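You operate a simulated robot arm through the tools that you are given. There is no shell and no other tool.

You are at the controls of a simulated two-armed robot. One attempt, no reset.

## Task
Hold the grey bin with a handle on the top of the steel bench steady with one hand, lift the dark mesh screen out of it with the other and set it down on the top of the steel bench.

Only the result counts: the job must be done as asked and must still hold three seconds after the hand-in. Knocking over, shifting, dropping, spilling or breaking anything else fails it.

## Robot
Two 7-joint arms with two-finger parallel grippers on one trunk, on a base that moves. Base frame: it is fixed to the floor where the robot stands at the start and does not move with it; the origin is under the middle of the robot, x ahead of it, y to its left, z up; the surface under the hand at the start is at about z = 700. Units: mm, rad, N and s.
The left shoulder is at the start at [20, 113, 1122], the right one opposite. With the tool pointing down near the work surface each hand reaches from about 140 to 580 mm from the robot's upright axis, wherever it stands, measured 20 degrees to its own side. Places, roughly: top of the steel bench [900, -600, 700]. Payload 1.57 kg a hand.
The tool frame of a hand sits at the grasp point between the pads (the TCP): z along the fingers, y along the line on which they close. The tips reach 30 mm beyond it. The gripper opens to 80 mm. The fingers are 17 mm wide and 12 mm thick; the gripper's body (40 by 82 mm) begins 80 mm behind the TCP.
Orientation is that of the tool frame in the base frame, as [roll, pitch, yaw] about the fixed x, y, z axes, in that order (R = Rz(yaw) Ry(pitch) Rx(roll)). With the fingers straight down and closing along the base's y, the tool's x points along the base's -x, its y along +y and its z along -z.

## Interface
- The arms move only by the tool play_rows. It takes "left_targets", "right_targets" or both (then of equal length, played together; a hand with none holds still); each is a list of rows, each a list of 2 entries, a list of its own where there are three numbers: the shift along the tool's x, y, z in mm, then the turn, a rotation vector about the tool's x, y, z in rad. In form: [[[tx, ty, tz], [wx, wy, wz]], ...]. A call has 1 to 20 rows; each row shifts and turns the commanded pose from where the row before left it, along the tool's axes as they then stand. "left_fingers" and "right_fingers" are, for a hand that has rows, the opening, from 0 (shut) to 1 (fully open), set as the call begins (left out, the last holds). A row lasts 0.2 s, in which the tool goes at most 50 mm and 0.15 rad; a call with a longer step from one row to the next is refused whole, and so is a gripper value outside its range. A pose out of reach is approached as far as the arm can. The call stops where the force on the tool passes 40 N (or 10 N more than at its start, if that is more) or the arm is blocked; 0.2 s more then pass. The fingers move at their own pace (about 45 mm/s each) and stop on an object; they squeeze with about 31 N. The grip force told is the motor's: it shows also when the fingers shut on nothing. Time passes only in rows, and 0.2 s behind the last, so rows that do not move let the fingers close. It gives the time, the measured TCP pose, the force on the tool (base axes), the opening and the grip force at its end, in the units of the frame above (readings bear some noise), with the torque about the TCP (base axes, N m) and any sound that the robot's microphone picked up.
- Cameras (640 x 400 px; columns grow to the right, rows downward): "scene" is now at [93.7, 12.3, 1241.7]; the picture's right is [0.15, -0.99, 0.00], its down [-0.61, -0.10, -0.78] and it looks along [0.78, 0.12, -0.62] (base axes); focal length 214 px, centre (320, 200). "left" rides on the left gripper at [72, 7, -122] in its tool frame; the picture's right is [-0.09, 1.00, 0.00], its down [-0.84, -0.08, -0.54] and it looks along [-0.54, -0.05, 0.84] (tool axes); focal length 238 px, centre (320, 200). "right" rides on the right gripper at [72, -7, -122] in its tool frame; the picture's right is [0.09, 1.00, 0.00], its down [-0.84, 0.08, -0.54] and it looks along [-0.54, 0.05, 0.84] (tool axes); focal length 238 px, centre (320, 200). There is no depth. A picture from a camera that has moved, and an enlarged one, comes with that camera's place and axes in the base frame and with its lens.
- capture(camera): a new picture of that camera. No time passes.
- lift_body(by): moves the trunk up (or, below 0, down) by that many mm; the arms and the scene camera ride with it, the base frame stays. It gives what a move gives, with no picture.
- base_move(legs): drives the robot by 1 to 6 legs, each [ahead, left, turn to the left] in mm, mm and rad, along the robot's own axes; the way and the turn of a leg run together, so that a leg with both is an arc; at most 1500 mm and 3.142 rad a leg. The arms and the cameras ride along, it lands a little off, and it stops where it bumps. It gives what a move gives.
- aim_head(pan, tilt): turns the head with the scene camera to pan (to the left, within 1.396 rad either way) and tilt (down, from -0.506 to 1.204), counted from straight ahead of the robot. It gives what a move gives.
- close_up(camera, box): a new picture of the part [left, top, right, bottom] of that camera's present view, enlarged. No time passes.
- sign_off(): hands the job in; it is judged then, once.

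Places have to be worked out from the pictures, the camera data and where the tool is seen. Open the grippers and draw the arms clear of the work before you hand the job in, unless the task says otherwise.

The tools are called as name(argument=value, ...) on one line, values as JSON. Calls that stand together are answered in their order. play_rows: Moves the arms, as the interface text tells. Its arguments: {"type":"object","properties":{"left_targets":{"type":"array","items":{"type":"array"}},"left_fingers":{"type":"number"},"right_targets":{"type":"array","items":{"type":"array"}},"right_fingers":{"type":"number"}},"required":[]} The other tools are called the same way: lift_body (by) moves the trunk up or down; base_move (legs) drives the base; aim_head (pan, tilt) turns the head that bears the scene camera; capture (camera) takes a picture; close_up (camera, box) takes an enlarged picture of a part of a camera's view; sign_off () hands the job in.

At the start:

```text
time_s: 0.0
left_tool_pos: [449.9, 106.6, 1060.2]
left_orientation: [-3.141, 0.0, -3.14]
left_ft_force: [-0.5, 1.4, -0.6]
left_moment: [-0.02, 0.01, 0.05]
left_grip_width: 80.2
left_finger_force: 0.1
right_tool_pos: [435.6, -231.6, 1061.3]
right_orientation: [3.139, 0.0, -3.141]
right_ft_force: [0.1, -0.2, -0.1]
right_moment: [0.01, 0.01, -0.02]
right_grip_width: 79.9
right_finger_force: 0.1
trunk travel left (down, up): [-175.0, 395.0]
robot x, y, heading: [0.2, 0.6, -0.002]
head pan, tilt (commanded): [0.155, 0.668]
```

scene: 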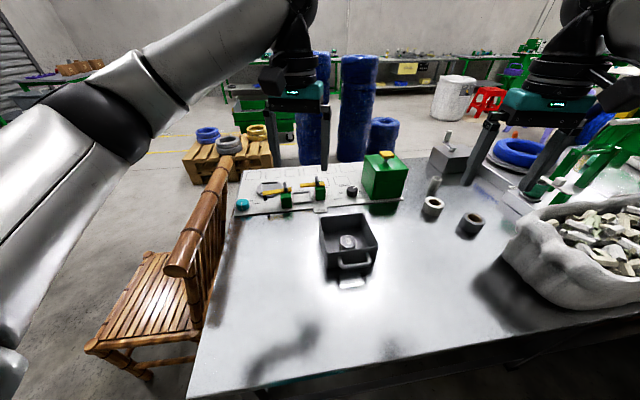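
right: 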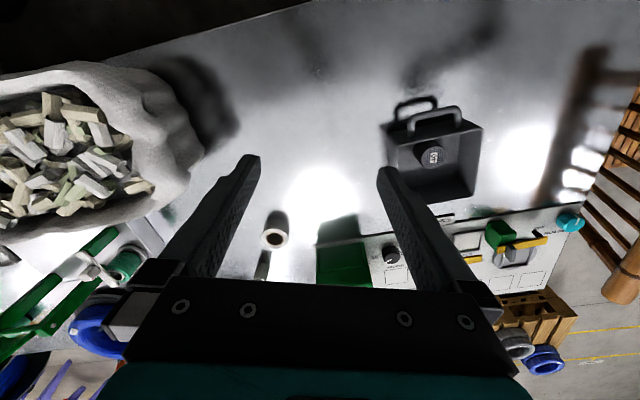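
left: 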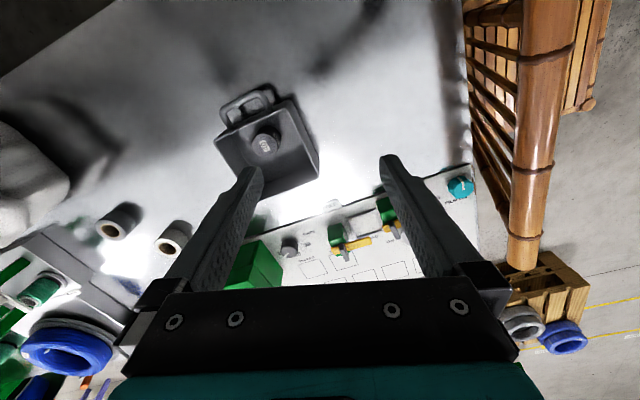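

The scene view shows a grey bin with a handle in front of the robot, with something inside. I take close-ups to see the bin, the screen and its grip.

close_up(camera="scene", box=[290, 190, 410, 300])

close_up(camera="left", box=[190, 70, 350, 210])

close_up(camera="right", box=[360, 80, 500, 220])

```text
3.64 times, centred on (350, 245) of scene
camera zoom: at [93.7, 12.3, 1241.7], right [0.15, -0.99, 0.0], down [-0.61, -0.1, -0.78], along [0.78, 0.12, -0.62], focal length 780 px, centre (211, 36)
```

zoom: 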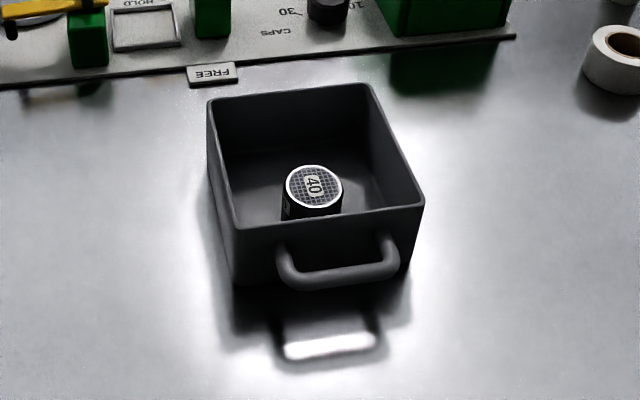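

```text
2.86 times, centred on (270, 140) of left
camera zoom: at [377.3, 112.7, 1183.4], right [0.09, 1.0, 0.0], down [0.84, -0.08, 0.54], along [0.54, -0.05, -0.84], focal length 681 px, centre (463, 371)
```

zoom: 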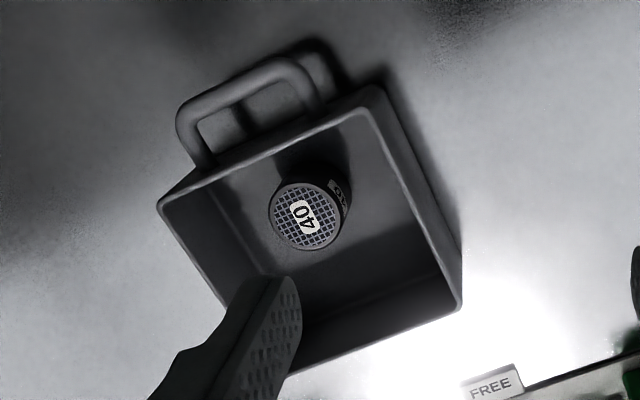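

```text
2.86 times, centred on (430, 150) of right
camera zoom: at [364.6, -238.4, 1182.2], right [-0.09, 1.0, 0.0], down [0.84, 0.08, 0.54], along [0.54, 0.05, -0.84], focal length 681 px, centre (6, 343)
```

zoom: 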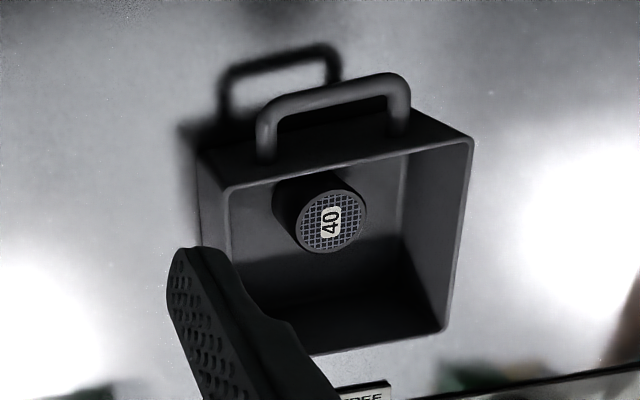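

The bin's rim comes out at about z=775, centre (544,1), turned about 17° left. The screen's top is at about (523,-5,755), roughly 47 mm across, and the handle bar is near (445,-31,750). I take a couple more close-ups to check the surroundings and the screen before moving.

close_up(camera="scene", box=[225, 145, 415, 220])

close_up(camera="scene", box=[315, 205, 385, 290])

close_up(camera="left", box=[210, 80, 330, 190])

```text
3.37 times, centred on (320, 182) of scene
camera zoom: at [93.7, 12.3, 1241.7], right [0.15, -0.99, 0.0], down [-0.61, -0.1, -0.78], along [0.78, 0.12, -0.62], focal length 722 px, centre (320, 259)
```

zoom: 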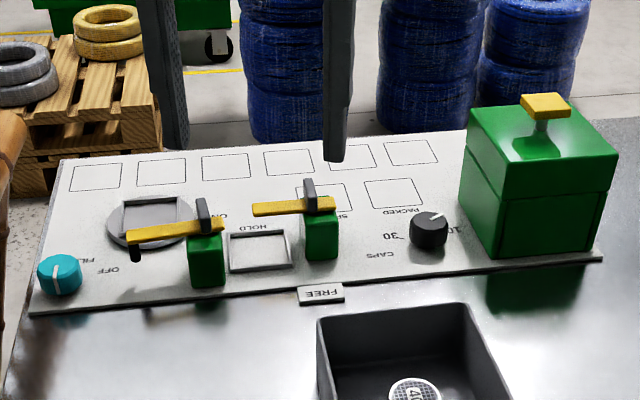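

```text
4.71 times, centred on (350, 248) of scene
camera zoom: at [93.7, 12.3, 1241.7], right [0.15, -0.99, 0.0], down [-0.61, -0.1, -0.78], along [0.78, 0.12, -0.62], focal length 1009 px, centre (179, -24)
```

zoom: 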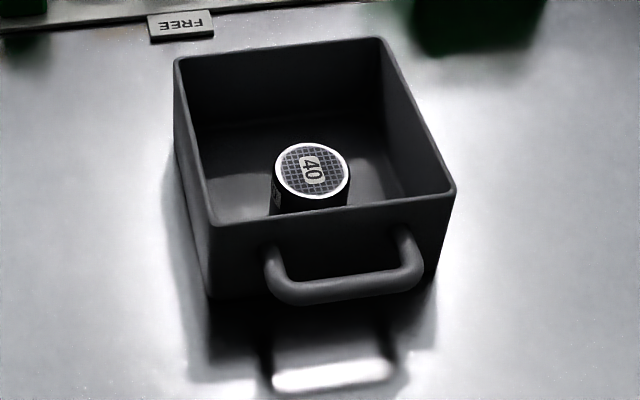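

```text
3.64 times, centred on (270, 135) of left
camera zoom: at [377.3, 112.7, 1183.4], right [0.09, 1.0, 0.0], down [0.84, -0.08, 0.54], along [0.54, -0.05, -0.84], focal length 867 px, centre (502, 436)
```

zoom: 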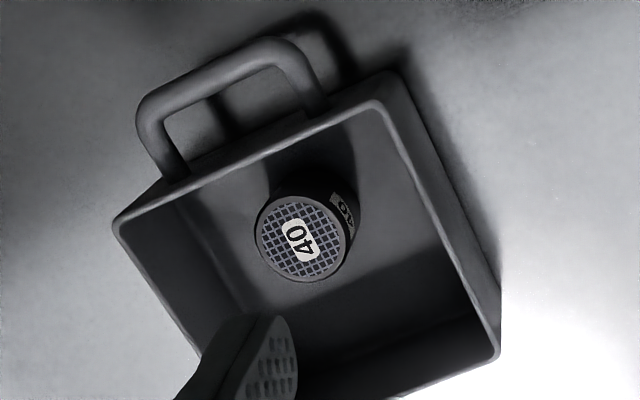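

The labels confirm that the mesh-topped cylinder "40" is the screen, standing about 20 mm from the bin's near wall. I'll grip the handle bar with the left hand leaning left and back, and take the screen with the right hand pointing straight down. First I turn both tools high up, clear of everything.

play_rows(left_targets=[[[0, 0, 0], [0, 0, 0.142]], [[0, 0, 0], [0, 0, 0.142]], [[0, 0, 0], [0, 0, 0.142]], [[0, 0, 0], [0, 0, 0.142]], [[0, 0, 0], [0, 0, 0.142]], [[0, 0, 0], [0, 0, 0.142]], [[0, 0, 0], [0, 0, 0.142]], [[0, 0, 0], [0, 0, 0.142]], [[0, 0, 0], [0, 0, 0.143]], [[0, 0, 0], [-0.131, 0, 0]], [[0, 0, 0], [-0.131, 0, 0]], [[0, 0, 0], [0, -0.15, 0]], [[0, 0, 0], [0, -0.15, 0]], [[0, 0, 0], [0, -0.15, 0]], [[0, 0, 0], [0, -0.15, 0]]], right_targets=[[[0, 0, 0], [0, 0, -0.1455]], [[0, 0, 0], [0, 0, -0.1455]], [[0, 0, 0], [0, 0, 0]], [[0, 0, 0], [0, 0, 0]], [[0, 0, 0], [0, 0, 0]], [[0, 0, 0], [0, 0, 0]], [[0, 0, 0], [0, 0, 0]], [[0, 0, 0], [0, 0, 0]], [[0, 0, 0], [0, 0, 0]], [[0, 0, 0], [0, 0, 0]], [[0, 0, 0], [0, 0, 0]], [[0, 0, 0], [0, 0, 0]], [[0, 0, 0], [0, 0, 0]], [[0, 0, 0], [0, 0, 0]], [[0, 0, 0], [0, 0, 0]]], left_fingers=0.325, right_fingers=0.85)

```text
time_s: 3.2
left_tool_pos: [450.1, 108.0, 1060.0]
left_orientation: [2.825, 0.578, 1.686]
left_ft_force: [-0.7, -0.2, -0.2]
left_moment: [0.02, -0.01, -0.03]
left_grip_width: 26.0
left_finger_force: 0.0
right_tool_pos: [438.2, -232.0, 1061.4]
right_orientation: [3.142, -0.001, -2.849]
right_ft_force: [-1.1, 0.6, 0.2]
right_moment: [0.0, -0.03, 0.03]
right_grip_width: 67.9
right_finger_force: 0.0
trunk travel left (down, up): [-175.0, 395.0]
robot x, y, heading: [-1.2, -1.6, -0.003]
head pan, tilt (commanded): [0.155, 0.668]
```

The readings show both tools turned as planned. Now I bring the left hand to a stand-off about 130 mm above the handle along its approach line.

play_rows(left_targets=[[[11, -20.5, 29.2], [0, 0, 0]], [[11, -20.5, 29.2], [0, 0, 0]], [[11, -20.5, 29.2], [0, 0, 0]], [[11, -20.5, 29.2], [0, 0, 0]], [[11, -20.6, 29.2], [0, 0, 0]], [[10.9, -20.6, 29.3], [0, 0, 0]]])

capture(camera="scene")

capture(camera="left")

capture(camera="right")

```text
time_s: 4.6
left_tool_pos: [397.0, 41.8, 852.4]
left_orientation: [2.825, 0.577, 1.687]
left_ft_force: [0.4, 0.2, 0.6]
left_moment: [-0.01, -0.01, -0.01]
left_grip_width: 26.2
left_finger_force: 0.1
right_tool_pos: [436.9, -232.3, 1061.3]
right_orientation: [-3.141, -0.001, -2.851]
right_ft_force: [-0.9, 0.5, 0.1]
right_moment: [0.0, 0.01, -0.02]
right_grip_width: 68.1
right_finger_force: 0.0
trunk travel left (down, up): [-175.0, 395.0]
robot x, y, heading: [-1.8, 1.2, 0.001]
head pan, tilt (commanded): [0.155, 0.668]
```

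```text
taken
camera scene: at [93.7, 12.3, 1241.7], right [0.15, -0.99, 0.0], down [-0.61, -0.1, -0.78], along [0.78, 0.12, -0.62], focal length 214 px, centre (320, 200)
```

scene: 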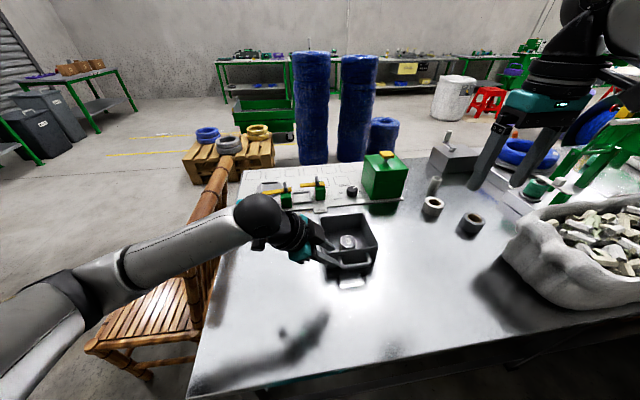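

```text
taken
camera left: at [349.2, 161.8, 912.9], right [0.93, 0.2, 0.31], down [-0.19, -0.46, 0.87], along [0.32, -0.87, -0.39], focal length 238 px, centre (320, 200)
```

left: 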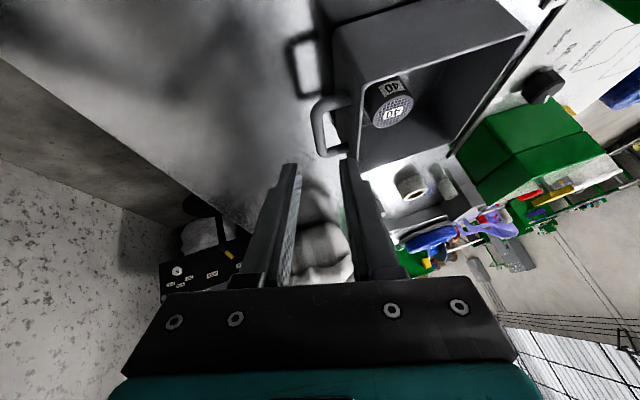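

```text
taken
camera right: at [369.4, -258.6, 1182.3], right [-0.37, 0.93, 0.0], down [0.78, 0.31, 0.54], along [0.5, 0.2, -0.84], focal length 238 px, centre (320, 200)
```

right: 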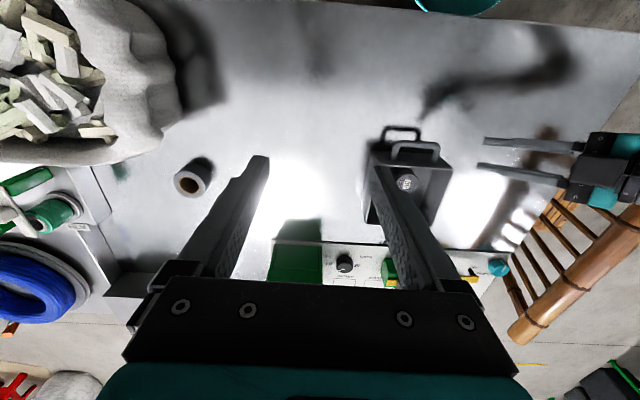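

The left camera shows the handle bar nearly in line with the finger gap. I zoom in to check the alignment precisely.

close_up(camera="left", box=[270, 60, 390, 180])

close_up(camera="scene", box=[270, 190, 400, 300])

```text
3.33 times, centred on (330, 120) of left
camera zoom: at [349.2, 161.8, 912.9], right [0.93, 0.2, 0.31], down [-0.19, -0.46, 0.87], along [0.32, -0.87, -0.39], focal length 794 px, centre (287, 467)
```

zoom: 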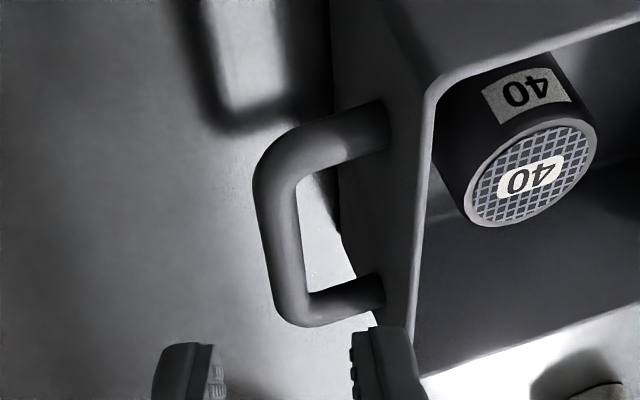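

```text
3.64 times, centred on (335, 245) of scene
camera zoom: at [93.7, 12.3, 1241.7], right [0.15, -0.99, 0.0], down [-0.61, -0.1, -0.78], along [0.78, 0.12, -0.62], focal length 780 px, centre (266, 36)
```

zoom: 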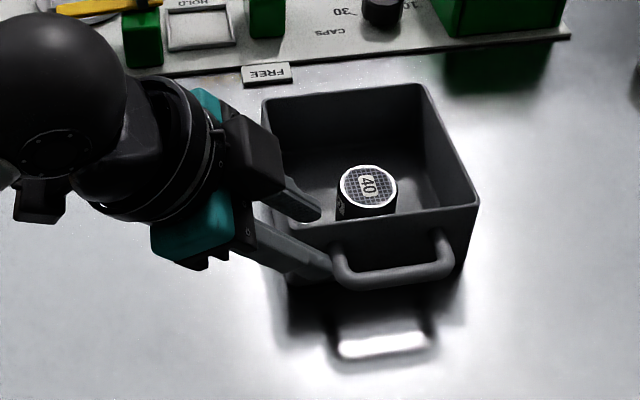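

The bar lies within about 1 mm of the centre of the finger gap, and the wall leaves roughly 6 mm of room. I advance 90 mm along the approach and look again.

play_rows(left_targets=[[[0, 0, 18], [0, 0, 0]], [[0, 0, 18], [0, 0, 0]], [[0, 0, 18], [0, 0, 0]], [[0, 0, 18], [0, 0, 0]], [[0, 0, 18], [0, 0, 0]]])

close_up(camera="left", box=[250, 60, 390, 200])

close_up(camera="scene", box=[270, 190, 400, 300])

```text
time_s: 5.8
left_tool_pos: [426.2, 0.5, 783.1]
left_orientation: [2.828, 0.576, 1.689]
left_ft_force: [0.4, -0.3, 0.2]
left_moment: [-0.02, -0.04, 0.02]
left_grip_width: 25.9
left_finger_force: 0.1
right_tool_pos: [437.6, -230.9, 1060.9]
right_orientation: [-3.141, 0.0, -2.85]
right_ft_force: [-0.2, 1.2, -0.3]
right_moment: [-0.03, -0.01, -0.01]
right_grip_width: 68.1
right_finger_force: 0.1
trunk travel left (down, up): [-175.0, 395.0]
robot x, y, heading: [-0.2, 2.5, -0.001]
head pan, tilt (commanded): [0.155, 0.668]
```

```text
2.86 times, centred on (320, 130) of left
camera zoom: at [380.5, 120.2, 842.5], right [0.93, 0.2, 0.31], down [-0.19, -0.46, 0.87], along [0.32, -0.87, -0.39], focal length 681 px, centre (320, 400)
```

zoom: 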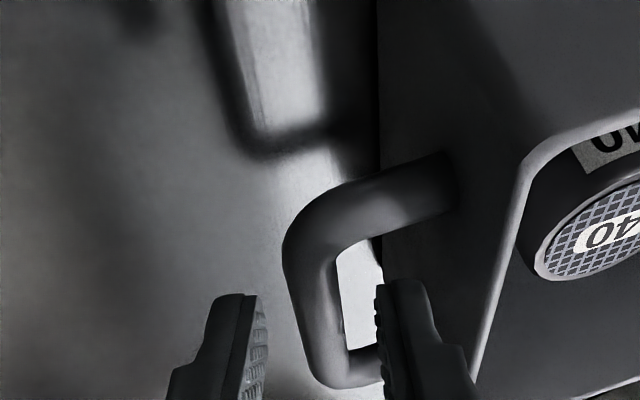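

```text
3.64 times, centred on (335, 245) of scene
camera zoom: at [93.7, 12.3, 1241.7], right [0.15, -0.99, 0.0], down [-0.61, -0.1, -0.78], along [0.78, 0.12, -0.62], focal length 780 px, centre (266, 36)
```

zoom: 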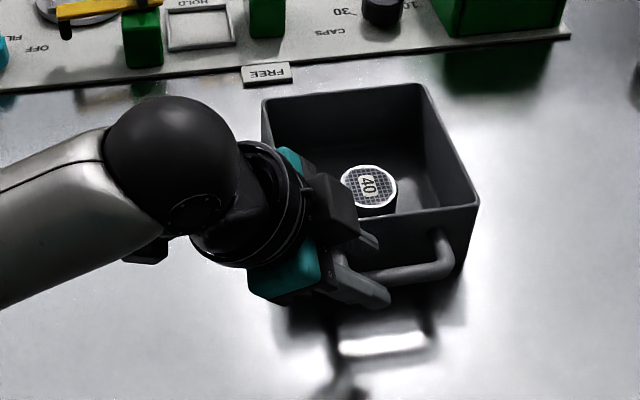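

The bar is still centred in the gap and the front finger is lined up with the space between bar and wall. I advance the last 30 mm slowly.

play_rows(left_targets=[[[0, 0, 8], [0, 0, 0]], [[0, 0, 8], [0, 0, 0]], [[0, 0, 8], [0, 0, 0]], [[0, 0, 6], [0, 0, 0]]])

close_up(camera="left", box=[250, 80, 390, 220])

close_up(camera="scene", box=[290, 200, 400, 300])

```text
time_s: 6.8
left_tool_pos: [437.1, -13.8, 757.9]
left_orientation: [2.827, 0.577, 1.688]
left_ft_force: [-0.1, -0.3, 0.0]
left_moment: [-0.01, -0.03, 0.01]
left_grip_width: 26.1
left_finger_force: 0.0
right_tool_pos: [437.2, -230.9, 1060.9]
right_orientation: [3.14, 0.0, -2.849]
right_ft_force: [0.9, 1.0, 0.4]
right_moment: [0.0, -0.01, 0.01]
right_grip_width: 67.9
right_finger_force: 0.1
trunk travel left (down, up): [-175.0, 395.0]
robot x, y, heading: [0.3, 1.8, -0.001]
head pan, tilt (commanded): [0.155, 0.668]
```

```text
2.86 times, centred on (320, 150) of left
camera zoom: at [391.1, 105.7, 818.7], right [0.93, 0.2, 0.31], down [-0.19, -0.46, 0.87], along [0.32, -0.87, -0.39], focal length 681 px, centre (320, 343)
```

zoom: 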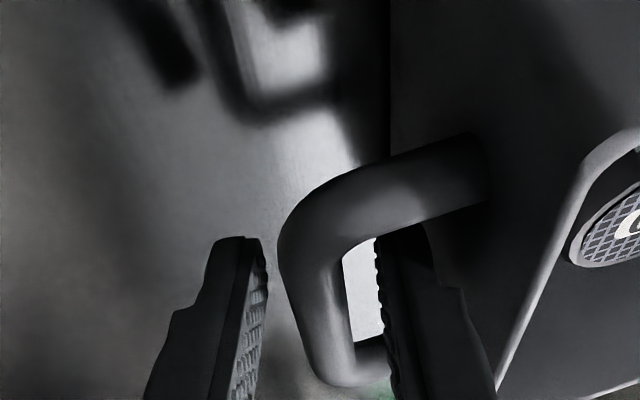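

```text
4.00 times, centred on (345, 250) of scene
camera zoom: at [93.7, 12.3, 1241.7], right [0.15, -0.99, 0.0], down [-0.61, -0.1, -0.78], along [0.78, 0.12, -0.62], focal length 858 px, centre (220, 0)
```

zoom: 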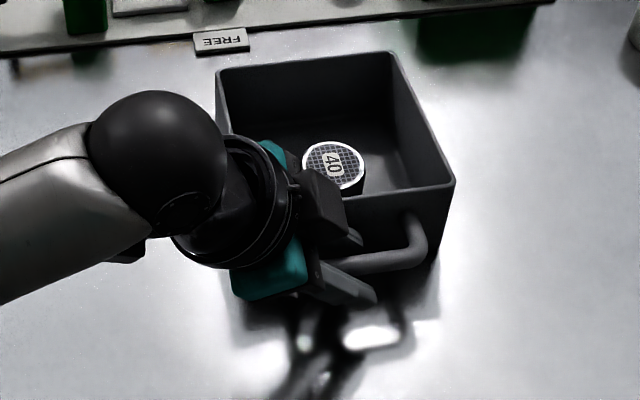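

The fingers straddle the bar, with the bar within about 1 mm of centre and no contact force. I close the left gripper on the handle.

play_rows(left_targets=[[[0, 0, 0], [0, 0, 0]], [[0, 0, 0], [0, 0, 0]], [[0, 0, 0], [0, 0, 0]], [[0, 0, 0], [0, 0, 0]]], left_fingers=0)

close_up(camera="left", box=[250, 80, 390, 220])

close_up(camera="scene", box=[290, 200, 400, 300])

close_up(camera="right", box=[340, 100, 520, 230])

```text
time_s: 7.8
left_tool_pos: [438.0, -14.1, 759.3]
left_orientation: [2.828, 0.579, 1.688]
left_ft_force: [1.1, 0.8, -0.1]
left_moment: [-0.26, -0.08, 0.17]
left_grip_width: 12.4
left_finger_force: 30.0
right_tool_pos: [437.3, -231.9, 1061.3]
right_orientation: [3.141, -0.002, -2.85]
right_ft_force: [0.3, -0.6, -0.9]
right_moment: [0.04, 0.01, -0.01]
right_grip_width: 68.1
right_finger_force: 0.1
trunk travel left (down, up): [-175.0, 395.0]
robot x, y, heading: [-2.1, -5.8, -0.007]
head pan, tilt (commanded): [0.155, 0.668]
```

```text
2.86 times, centred on (320, 150) of left
camera zoom: at [391.2, 105.8, 818.9], right [0.93, 0.2, 0.31], down [-0.19, -0.46, 0.87], along [0.32, -0.87, -0.39], focal length 681 px, centre (320, 343)
```

zoom: 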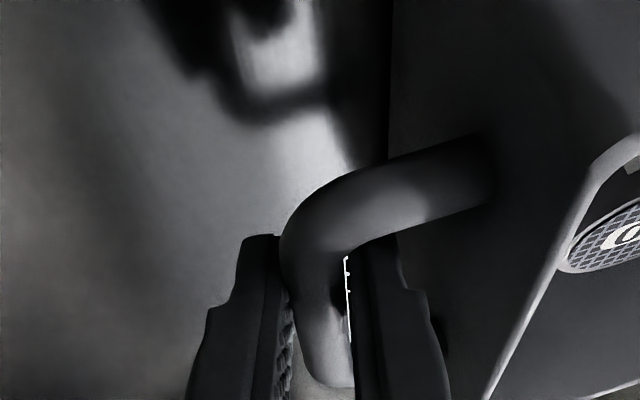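

```text
4.00 times, centred on (345, 250) of scene
camera zoom: at [93.7, 12.4, 1241.7], right [0.15, -0.99, 0.0], down [-0.61, -0.1, -0.78], along [0.78, 0.12, -0.62], focal length 858 px, centre (220, 0)
```

zoom: 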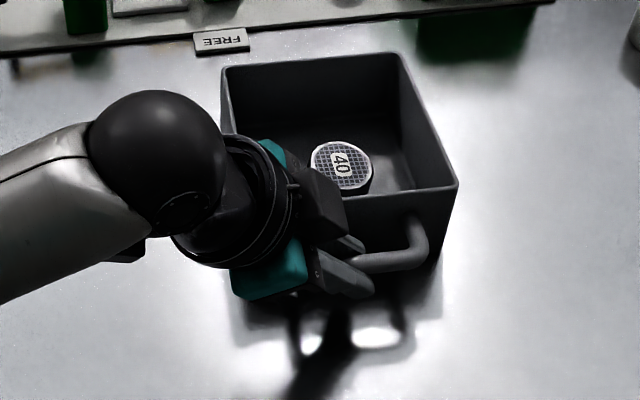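

```text
3.08 times, centred on (430, 165) of right
camera zoom: at [369.5, -258.5, 1182.3], right [-0.37, 0.93, 0.0], down [0.78, 0.31, 0.54], along [0.5, 0.2, -0.84], focal length 733 px, centre (-18, 308)
```

zoom: 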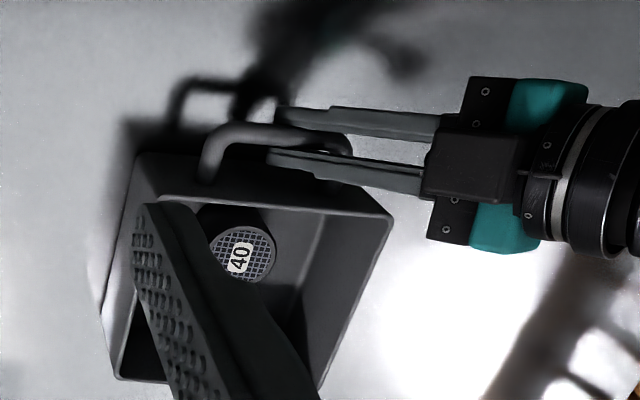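

The left hand grips the bar (12.4 mm, 30 N). The bin settled about 2° in yaw against the pads, and the screen's centre is now at about (523,-11,755). I bring the right hand above it.

play_rows(right_targets=[[[-18.2, 23.25, 20], [0, 0, 0]], [[-18.2, 23.25, 20], [0, 0, 0]], [[-18.2, 23.25, 20], [0, 0, 0]], [[-18.2, 23.25, 20], [0, 0, 0]], [[-18.2, 23.25, 20], [0, 0, 0]], [[-18.2, 23.25, 20], [0, 0, 0]], [[-18.3, 23.25, 20], [0, 0, 0]], [[-18.3, 23.25, 20], [0, 0, 0]]], right_fingers=0.85)

capture(camera="right")

capture(camera="scene")

capture(camera="left")

```text
time_s: 9.6
left_tool_pos: [438.6, -14.2, 759.2]
left_orientation: [2.828, 0.578, 1.688]
left_ft_force: [-0.6, 1.8, 2.6]
left_moment: [-0.4, -0.06, 0.06]
left_grip_width: 12.2
left_finger_force: 29.7
right_tool_pos: [523.4, -11.6, 901.1]
right_orientation: [3.142, 0.0, -2.852]
right_ft_force: [-0.2, 0.1, 0.6]
right_moment: [0.01, 0.0, 0.03]
right_grip_width: 68.2
right_finger_force: 0.0
trunk travel left (down, up): [-175.0, 395.0]
robot x, y, heading: [-1.7, 4.3, 0.001]
head pan, tilt (commanded): [0.155, 0.668]
```

```text
taken
camera right: at [456.2, -38.2, 1022.9], right [-0.37, 0.93, 0.0], down [0.78, 0.31, 0.54], along [0.5, 0.2, -0.84], focal length 238 px, centre (320, 200)
```

right: 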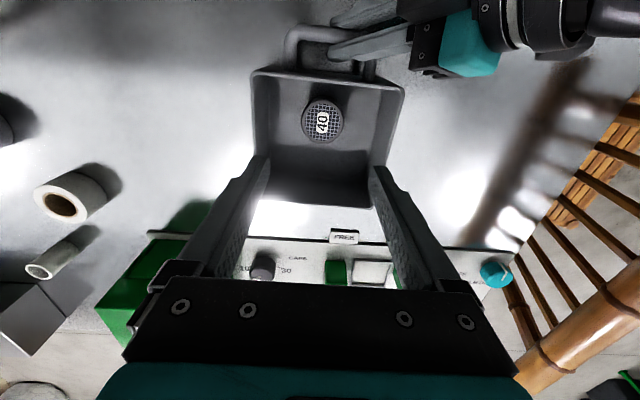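

```text
taken
camera scene: at [93.6, 12.7, 1241.7], right [0.15, -0.99, 0.0], down [-0.61, -0.1, -0.78], along [0.78, 0.12, -0.62], focal length 214 px, centre (320, 200)
```

scene: 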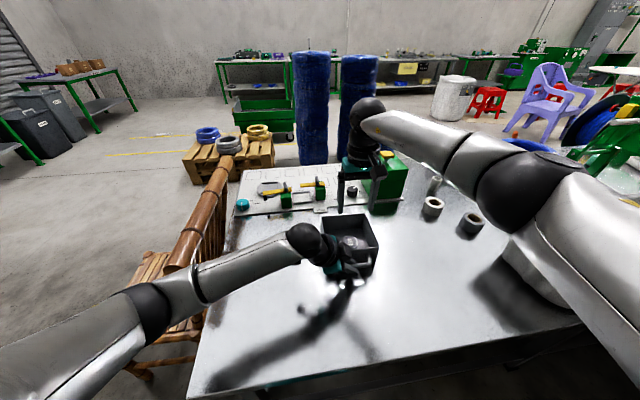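

```text
taken
camera left: at [391.0, 105.9, 818.9], right [0.93, 0.2, 0.31], down [-0.19, -0.46, 0.87], along [0.32, -0.87, -0.39], focal length 238 px, centre (320, 200)
```

left: 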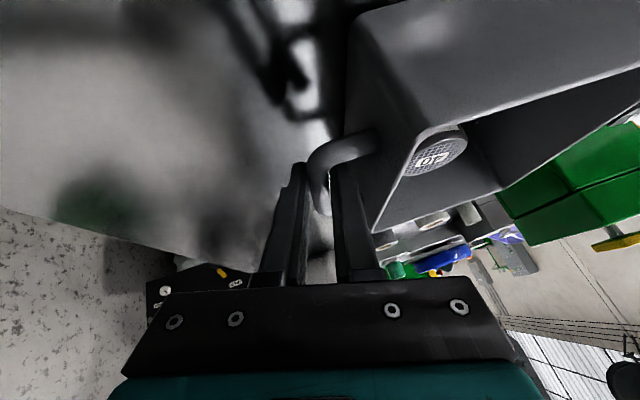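

The left view hints that the bin may have turned a bit further in the grip. I check with close-ups before going on.

close_up(camera="left", box=[250, 80, 390, 220])

close_up(camera="scene", box=[290, 200, 400, 300])

close_up(camera="right", box=[230, 0, 430, 220])

```text
2.86 times, centred on (320, 150) of left
camera zoom: at [391.0, 105.9, 818.9], right [0.93, 0.2, 0.31], down [-0.19, -0.46, 0.87], along [0.32, -0.87, -0.39], focal length 681 px, centre (320, 343)
```

zoom: 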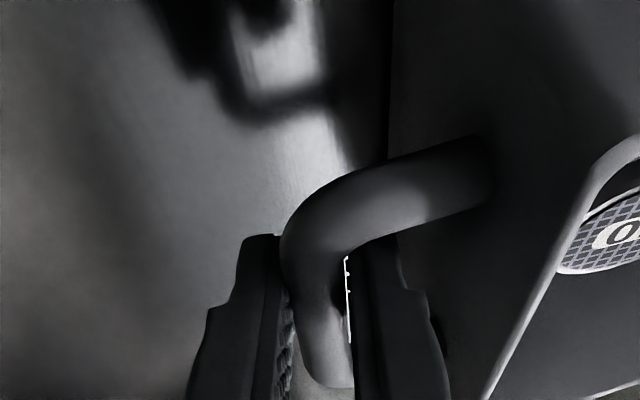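

```text
4.00 times, centred on (345, 250) of scene
camera zoom: at [93.6, 12.7, 1241.7], right [0.15, -0.99, 0.0], down [-0.61, -0.1, -0.78], along [0.78, 0.12, -0.62], focal length 858 px, centre (220, 0)
```

zoom: 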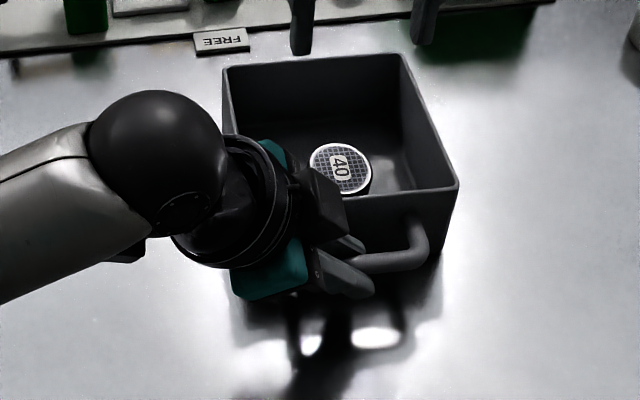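

```text
1.82 times, centred on (330, 110) of right
camera zoom: at [456.2, -38.2, 1022.9], right [-0.37, 0.93, 0.0], down [0.78, 0.31, 0.54], along [0.5, 0.2, -0.84], focal length 433 px, centre (302, 364)
```

zoom: 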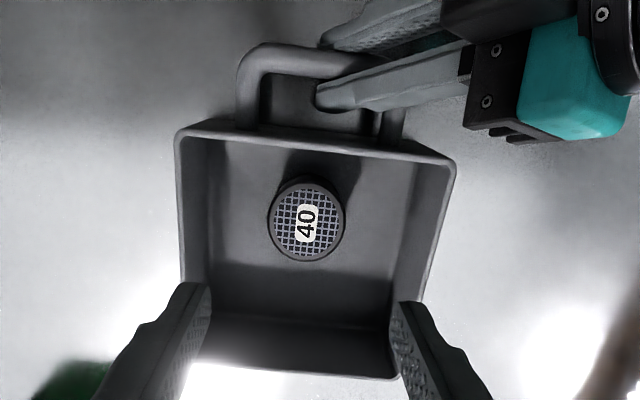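

The bin has not moved since gripping. The screen sits about 2–4 mm towards the robot from the tool axis, so I correct by 2.5 mm while lowering the fingertips to rim level, then look again.

play_rows(right_targets=[[[0.5, 0.2, 19], [0, 0, 0]], [[0.5, 0.2, 19], [0, 0, 0]], [[0.5, 0.2, 19], [0, 0, 0]], [[0.5, 0.2, 19], [0, 0, 0]], [[0.5, 0.2, 19], [0, 0, 0]]])

close_up(camera="right", box=[220, 0, 420, 220])

close_up(camera="scene", box=[290, 180, 400, 290])

```text
time_s: 10.8
left_tool_pos: [438.0, -13.9, 758.0]
left_orientation: [2.827, 0.575, 1.687]
left_ft_force: [-0.3, 0.5, 1.6]
left_moment: [-0.35, -0.11, 0.05]
left_grip_width: 12.1
left_finger_force: 29.6
right_tool_pos: [520.8, -11.3, 805.5]
right_orientation: [-3.141, 0.0, -2.851]
right_ft_force: [0.1, 1.0, 0.8]
right_moment: [-0.01, -0.01, -0.02]
right_grip_width: 68.2
right_finger_force: 0.0
trunk travel left (down, up): [-175.0, 395.0]
robot x, y, heading: [-2.9, 0.8, -0.003]
head pan, tilt (commanded): [0.155, 0.668]
```

```text
1.82 times, centred on (320, 110) of right
camera zoom: at [453.1, -38.5, 927.1], right [-0.37, 0.93, 0.0], down [0.78, 0.31, 0.54], along [0.5, 0.2, -0.84], focal length 433 px, centre (320, 364)
```

zoom: 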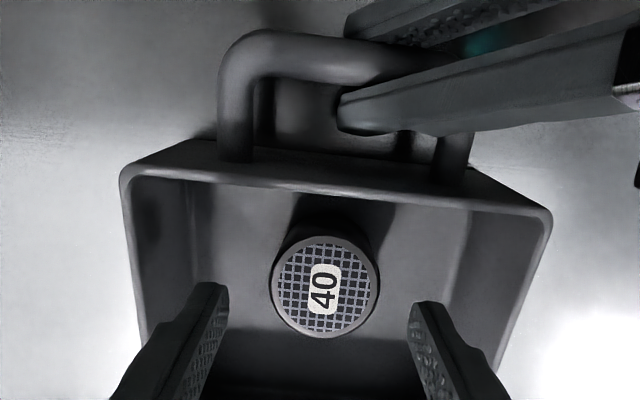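

```text
3.64 times, centred on (345, 235) of scene
camera zoom: at [93.6, 12.5, 1241.7], right [0.15, -0.99, 0.0], down [-0.61, -0.1, -0.78], along [0.78, 0.12, -0.62], focal length 780 px, centre (229, 73)
```

zoom: 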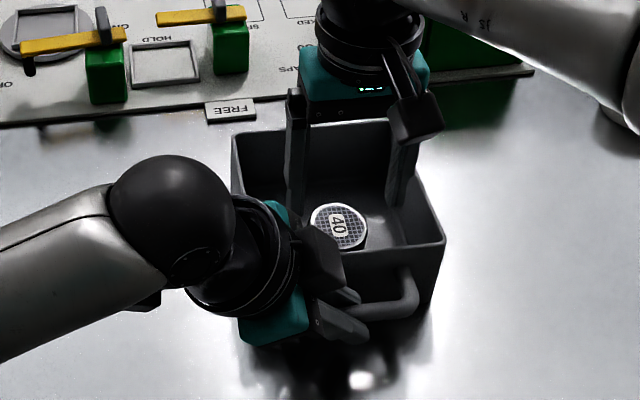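

The right camera shows the screen 2 mm off along the closing line and 1 mm along tool x. I correct this and lower the fingers around the screen to TCP z≈743, with the tips at about 713.

play_rows(right_targets=[[[0.5, 1, 0], [0, 0, 0]], [[0.4, 1, 10], [0, 0, 0]], [[0, 0, 13], [0, 0, 0]], [[0, 0, 13], [0, 0, 0]], [[0, 0, 13], [0, 0, 0]], [[0, 0, 13], [0, 0, 0]]])

capture(camera="right")

close_up(camera="scene", box=[290, 180, 400, 290])

```text
time_s: 12.2
left_tool_pos: [438.2, -14.0, 758.5]
left_orientation: [2.828, 0.577, 1.688]
left_ft_force: [0.2, 1.1, 1.2]
left_moment: [-0.25, -0.09, 0.11]
left_grip_width: 12.1
left_finger_force: 29.6
right_tool_pos: [520.9, -9.7, 746.1]
right_orientation: [-3.141, 0.001, -2.851]
right_ft_force: [-0.3, -0.7, 0.6]
right_moment: [0.02, 0.02, 0.02]
right_grip_width: 68.0
right_finger_force: 0.0
trunk travel left (down, up): [-175.0, 395.0]
robot x, y, heading: [-1.6, 2.0, -0.004]
head pan, tilt (commanded): [0.155, 0.668]
```

```text
taken
camera right: at [452.9, -36.5, 866.3], right [-0.38, 0.93, 0.0], down [0.78, 0.32, 0.54], along [0.5, 0.2, -0.84], focal length 238 px, centre (320, 200)
```

right: 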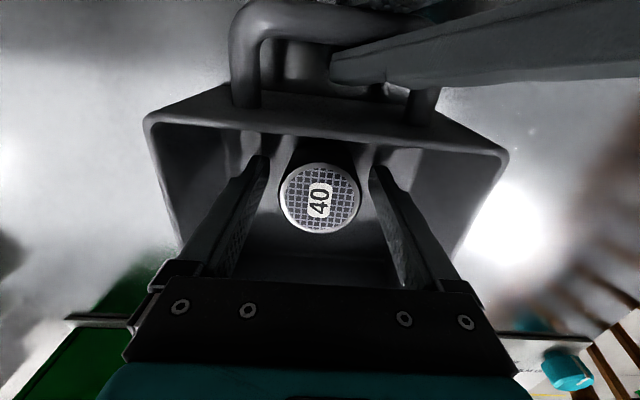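

```text
3.64 times, centred on (345, 235) of scene
camera zoom: at [93.6, 12.5, 1241.7], right [0.15, -0.99, 0.0], down [-0.61, -0.1, -0.78], along [0.78, 0.12, -0.62], focal length 780 px, centre (229, 73)
```

zoom: 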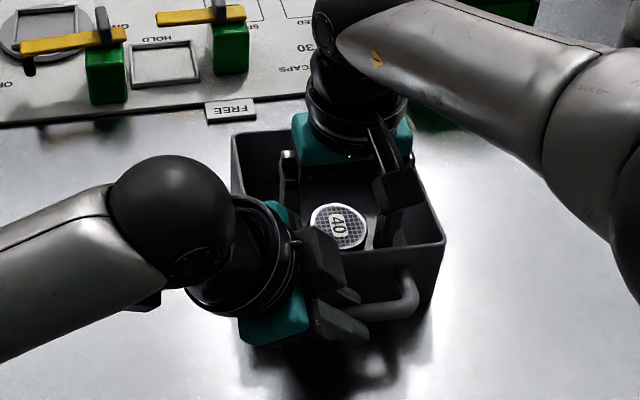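

The screen is centred between the right fingers (within 2 mm) and nothing is touched. I close the right gripper on it.

play_rows(right_targets=[[[0, 0, 0], [0, 0, 0]], [[0, 0, 0], [0, 0, 0]], [[0, 0, 0], [0, 0, 0]], [[0, 0, 0], [0, 0, 0]], [[0, 0, 0], [0, 0, 0]]], right_fingers=0)

capture(camera="right")

close_up(camera="scene", box=[290, 180, 400, 290])

```text
time_s: 13.4
left_tool_pos: [437.4, -14.2, 758.5]
left_orientation: [2.826, 0.575, 1.689]
left_ft_force: [0.5, 1.1, 0.4]
left_moment: [-0.17, -0.08, 0.11]
left_grip_width: 12.1
left_finger_force: 29.4
right_tool_pos: [521.0, -10.9, 745.4]
right_orientation: [-3.141, -0.001, -2.849]
right_ft_force: [0.7, 0.3, -0.1]
right_moment: [0.03, 0.02, -0.02]
right_grip_width: 48.1
right_finger_force: 30.8
trunk travel left (down, up): [-175.0, 395.0]
robot x, y, heading: [-0.6, -0.1, 0.004]
head pan, tilt (commanded): [0.155, 0.668]
```

```text
taken
camera right: at [452.9, -36.7, 866.3], right [-0.37, 0.93, 0.0], down [0.78, 0.31, 0.54], along [0.5, 0.2, -0.84], focal length 238 px, centre (320, 200)
```

right: 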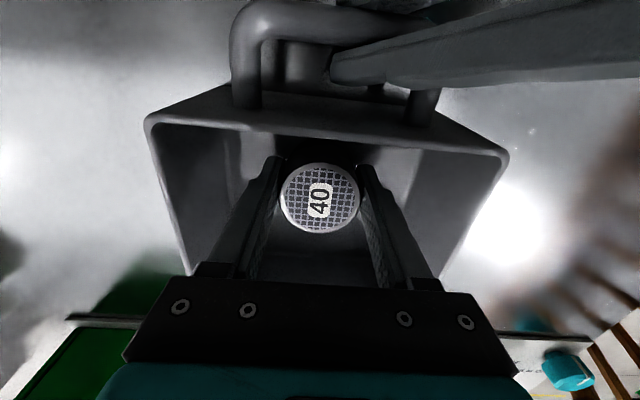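

```text
3.64 times, centred on (345, 235) of scene
camera zoom: at [93.7, 12.4, 1241.7], right [0.15, -0.99, 0.0], down [-0.61, -0.1, -0.78], along [0.78, 0.12, -0.62], focal length 780 px, centre (229, 73)
```

zoom: 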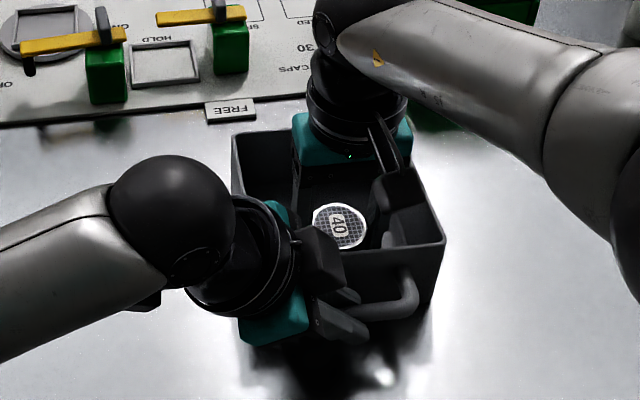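

The right hand holds the screen at 48 mm with about 31 N, and the bin has not moved. I lift gently first, 12 mm, to feel for sticking.

play_rows(right_targets=[[[0, 0, -3], [0, 0, 0]], [[0, 0, -3], [0, 0, 0]], [[0, 0, -3], [0, 0, 0]], [[0, 0, -3], [0, 0, 0]]])

capture(camera="right")

close_up(camera="scene", box=[290, 180, 400, 290])

close_up(camera="left", box=[250, 80, 390, 220])

```text
time_s: 14.4
left_tool_pos: [437.7, -12.8, 758.3]
left_orientation: [2.827, 0.575, 1.689]
left_ft_force: [0.0, 0.8, -0.2]
left_moment: [-0.11, -0.06, 0.12]
left_grip_width: 12.1
left_finger_force: 29.9
right_tool_pos: [519.2, -9.3, 756.3]
right_orientation: [-3.141, 0.002, -2.851]
right_ft_force: [-0.1, -0.7, -0.7]
right_moment: [0.0, 0.0, 0.01]
right_grip_width: 47.7
right_finger_force: 30.7
trunk travel left (down, up): [-175.0, 395.0]
robot x, y, heading: [1.4, 1.1, 0.0]
head pan, tilt (commanded): [0.155, 0.668]
```

```text
taken
camera right: at [451.9, -36.5, 877.5], right [-0.37, 0.93, 0.0], down [0.78, 0.31, 0.54], along [0.5, 0.2, -0.84], focal length 238 px, centre (320, 200)
```

right: 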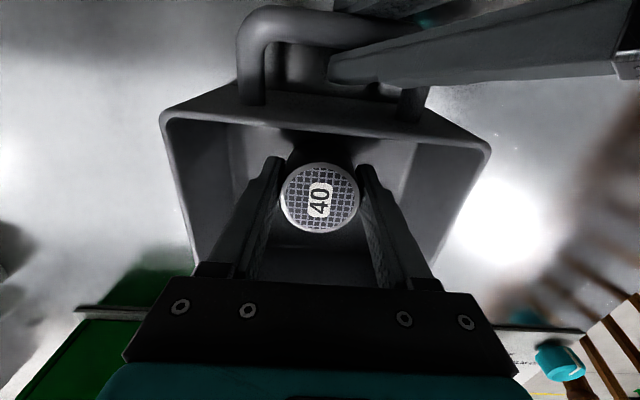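

```text
3.64 times, centred on (345, 235) of scene
camera zoom: at [93.8, 12.4, 1241.7], right [0.15, -0.99, 0.0], down [-0.61, -0.1, -0.78], along [0.78, 0.12, -0.62], focal length 780 px, centre (229, 73)
```

zoom: 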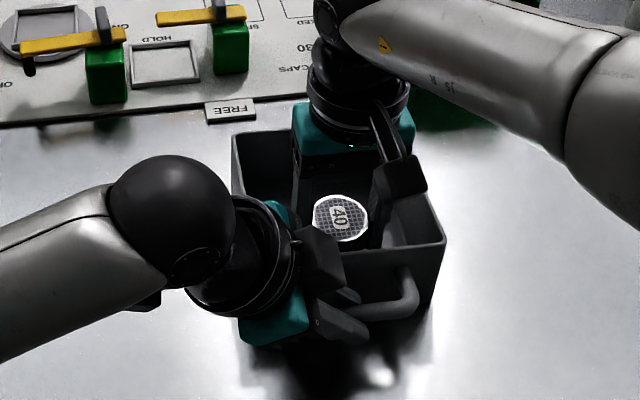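

```text
2.86 times, centred on (320, 150) of left
camera zoom: at [391.1, 105.8, 818.8], right [0.93, 0.2, 0.31], down [-0.19, -0.46, 0.87], along [0.32, -0.87, -0.39], focal length 681 px, centre (320, 343)
```

zoom: 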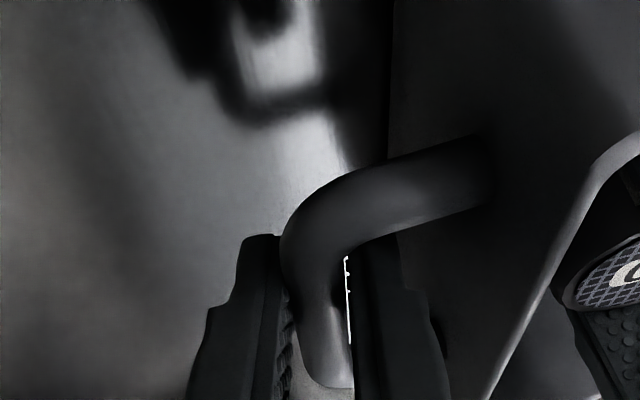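

The screen comes up freely with the hand and the bin stays put. I lift it straight up another 120 mm, clear of the rim.

play_rows(right_targets=[[[0, 0, -12], [0, 0, 0]], [[0, 0, -12], [0, 0, 0]], [[0, 0, -12], [0, 0, 0]], [[0, 0, -12], [0, 0, 0]], [[0, 0, -12], [0, 0, 0]], [[0, 0, -12], [0, 0, 0]], [[0, 0, -12], [0, 0, 0]], [[0, 0, -12], [0, 0, 0]], [[0, 0, -12], [0, 0, 0]], [[0, 0, -12], [0, 0, 0]]])

capture(camera="right")

capture(camera="scene")

capture(camera="left")

```text
time_s: 16.6
left_tool_pos: [437.9, -14.6, 758.7]
left_orientation: [2.828, 0.575, 1.69]
left_ft_force: [-0.8, 0.4, 0.4]
left_moment: [-0.11, -0.02, 0.06]
left_grip_width: 12.1
left_finger_force: 29.3
right_tool_pos: [519.1, -9.9, 876.5]
right_orientation: [3.141, 0.001, -2.849]
right_ft_force: [1.4, -0.2, -1.4]
right_moment: [0.0, 0.01, 0.0]
right_grip_width: 48.1
right_finger_force: 31.1
trunk travel left (down, up): [-175.0, 395.0]
robot x, y, heading: [0.4, -0.7, 0.001]
head pan, tilt (commanded): [0.155, 0.668]
```

```text
taken
camera right: at [451.5, -36.8, 997.0], right [-0.37, 0.93, 0.0], down [0.78, 0.31, 0.54], along [0.5, 0.2, -0.84], focal length 238 px, centre (320, 200)
```

right: 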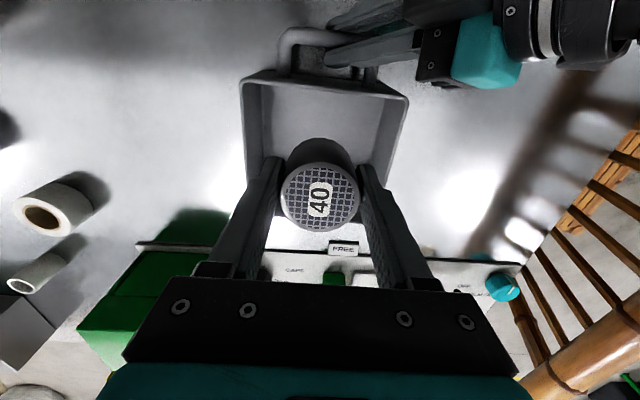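

```text
taken
camera scene: at [93.8, 12.4, 1241.7], right [0.15, -0.99, 0.0], down [-0.61, -0.1, -0.78], along [0.78, 0.12, -0.62], focal length 214 px, centre (320, 200)
```

scene: 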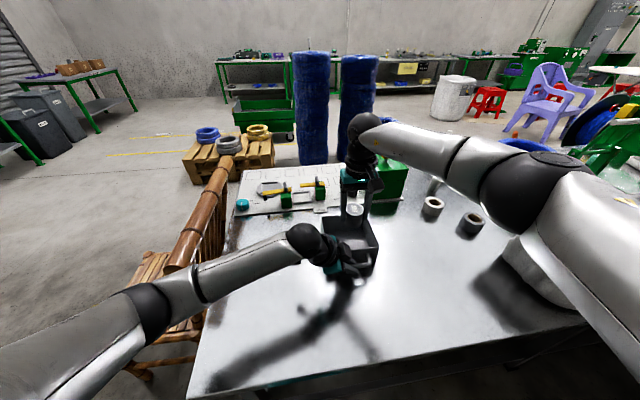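

```text
taken
camera left: at [391.1, 105.8, 818.8], right [0.93, 0.2, 0.31], down [-0.19, -0.46, 0.87], along [0.32, -0.87, -0.39], focal length 238 px, centre (320, 200)
```

left: 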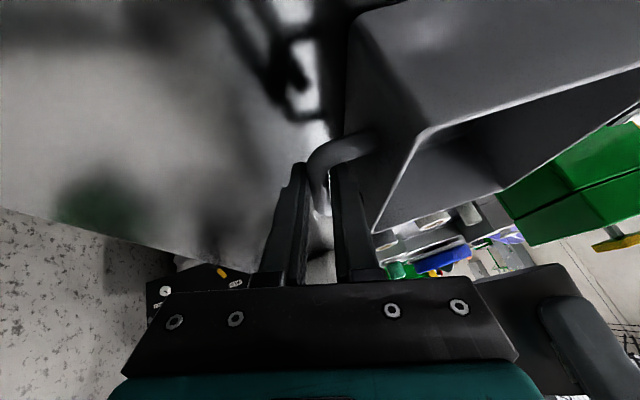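

The screen is clear of the rim (bottom at about z=835) and the bin is still held in place. I carry the screen right to free bench space near (488,-205), staying at this height.

play_rows(right_targets=[[[10.8, -22.2, 0], [0, 0, 0]], [[10.8, -22.2, 0], [0, 0, 0]], [[10.8, -22.2, 0], [0, 0, 0]], [[10.8, -22.2, 0], [0, 0, 0]], [[10.8, -22.2, 0], [0, 0, 0]], [[10.8, -22.2, 0], [0, 0, 0]], [[10.7, -22.2, 0], [0, 0, 0]], [[10.7, -22.3, 0], [0, 0, 0]]])

capture(camera="right")

capture(camera="scene")

```text
time_s: 18.4
left_tool_pos: [437.1, -13.7, 758.6]
left_orientation: [2.828, 0.576, 1.689]
left_ft_force: [-0.7, -0.2, -0.7]
left_moment: [-0.14, -0.08, -0.09]
left_grip_width: 12.5
left_finger_force: 29.3
right_tool_pos: [487.1, -205.7, 875.9]
right_orientation: [-3.141, -0.002, -2.852]
right_ft_force: [-0.7, 0.6, -1.5]
right_moment: [-0.03, 0.04, 0.0]
right_grip_width: 48.0
right_finger_force: 30.7
trunk travel left (down, up): [-175.0, 395.0]
robot x, y, heading: [0.7, 0.4, -0.002]
head pan, tilt (commanded): [0.155, 0.668]
```

```text
taken
camera right: at [420.9, -233.6, 996.4], right [-0.37, 0.93, 0.0], down [0.78, 0.32, 0.54], along [0.5, 0.2, -0.84], focal length 238 px, centre (320, 200)
```

right: 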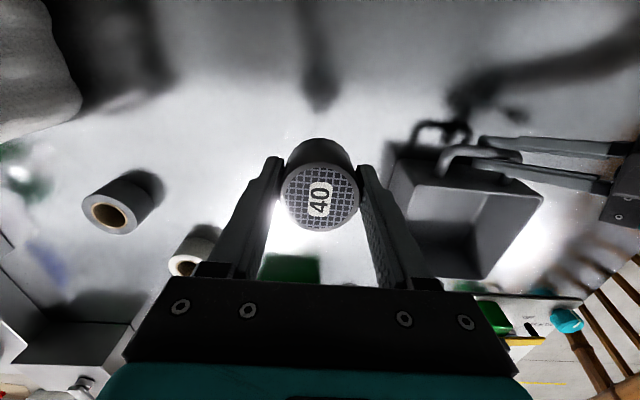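

```text
taken
camera scene: at [93.8, 12.1, 1241.7], right [0.15, -0.99, 0.0], down [-0.61, -0.1, -0.78], along [0.78, 0.12, -0.62], focal length 214 px, centre (320, 200)
```

scene: 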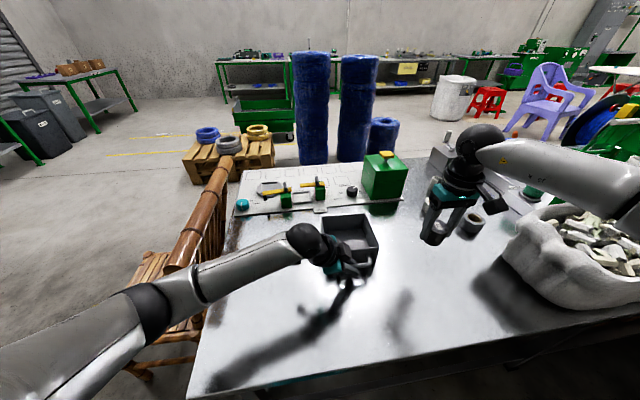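

The screen is over free bench. Before lowering, I pan the head to the right to check that the right forearm and elbow stay clear of the bag.

aim_head(pan=-0.6, tilt=0.75)

capture(camera="scene")

```text
time_s: 19.5
left_tool_pos: [438.5, -14.4, 758.2]
left_orientation: [2.826, 0.577, 1.687]
left_ft_force: [-0.6, 0.3, -0.1]
left_moment: [-0.1, -0.04, -0.01]
left_grip_width: 12.1
left_finger_force: 29.9
right_tool_pos: [489.5, -206.4, 875.8]
right_orientation: [3.141, 0.0, -2.85]
right_ft_force: [0.3, 0.5, -1.6]
right_moment: [0.0, 0.01, -0.01]
right_grip_width: 48.1
right_finger_force: 30.9
trunk travel left (down, up): [-175.0, 395.0]
robot x, y, heading: [-1.6, -0.4, -0.001]
head pan, tilt (commanded): [-0.6, 0.75]
```

```text
taken
camera scene: at [77.1, -47.8, 1234.8], right [-0.56, -0.83, 0.0], down [-0.56, 0.38, -0.73], along [0.6, -0.41, -0.68], focal length 214 px, centre (320, 200)
```

scene: 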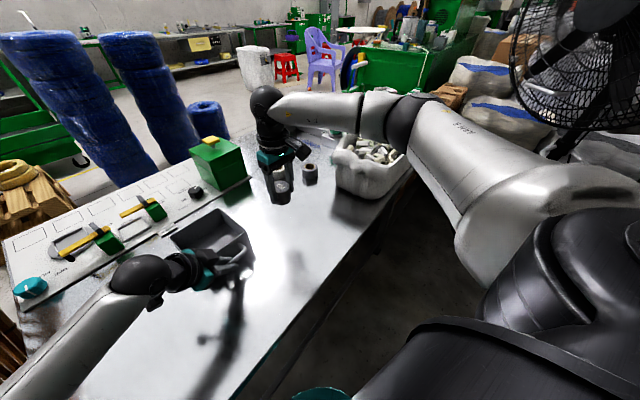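

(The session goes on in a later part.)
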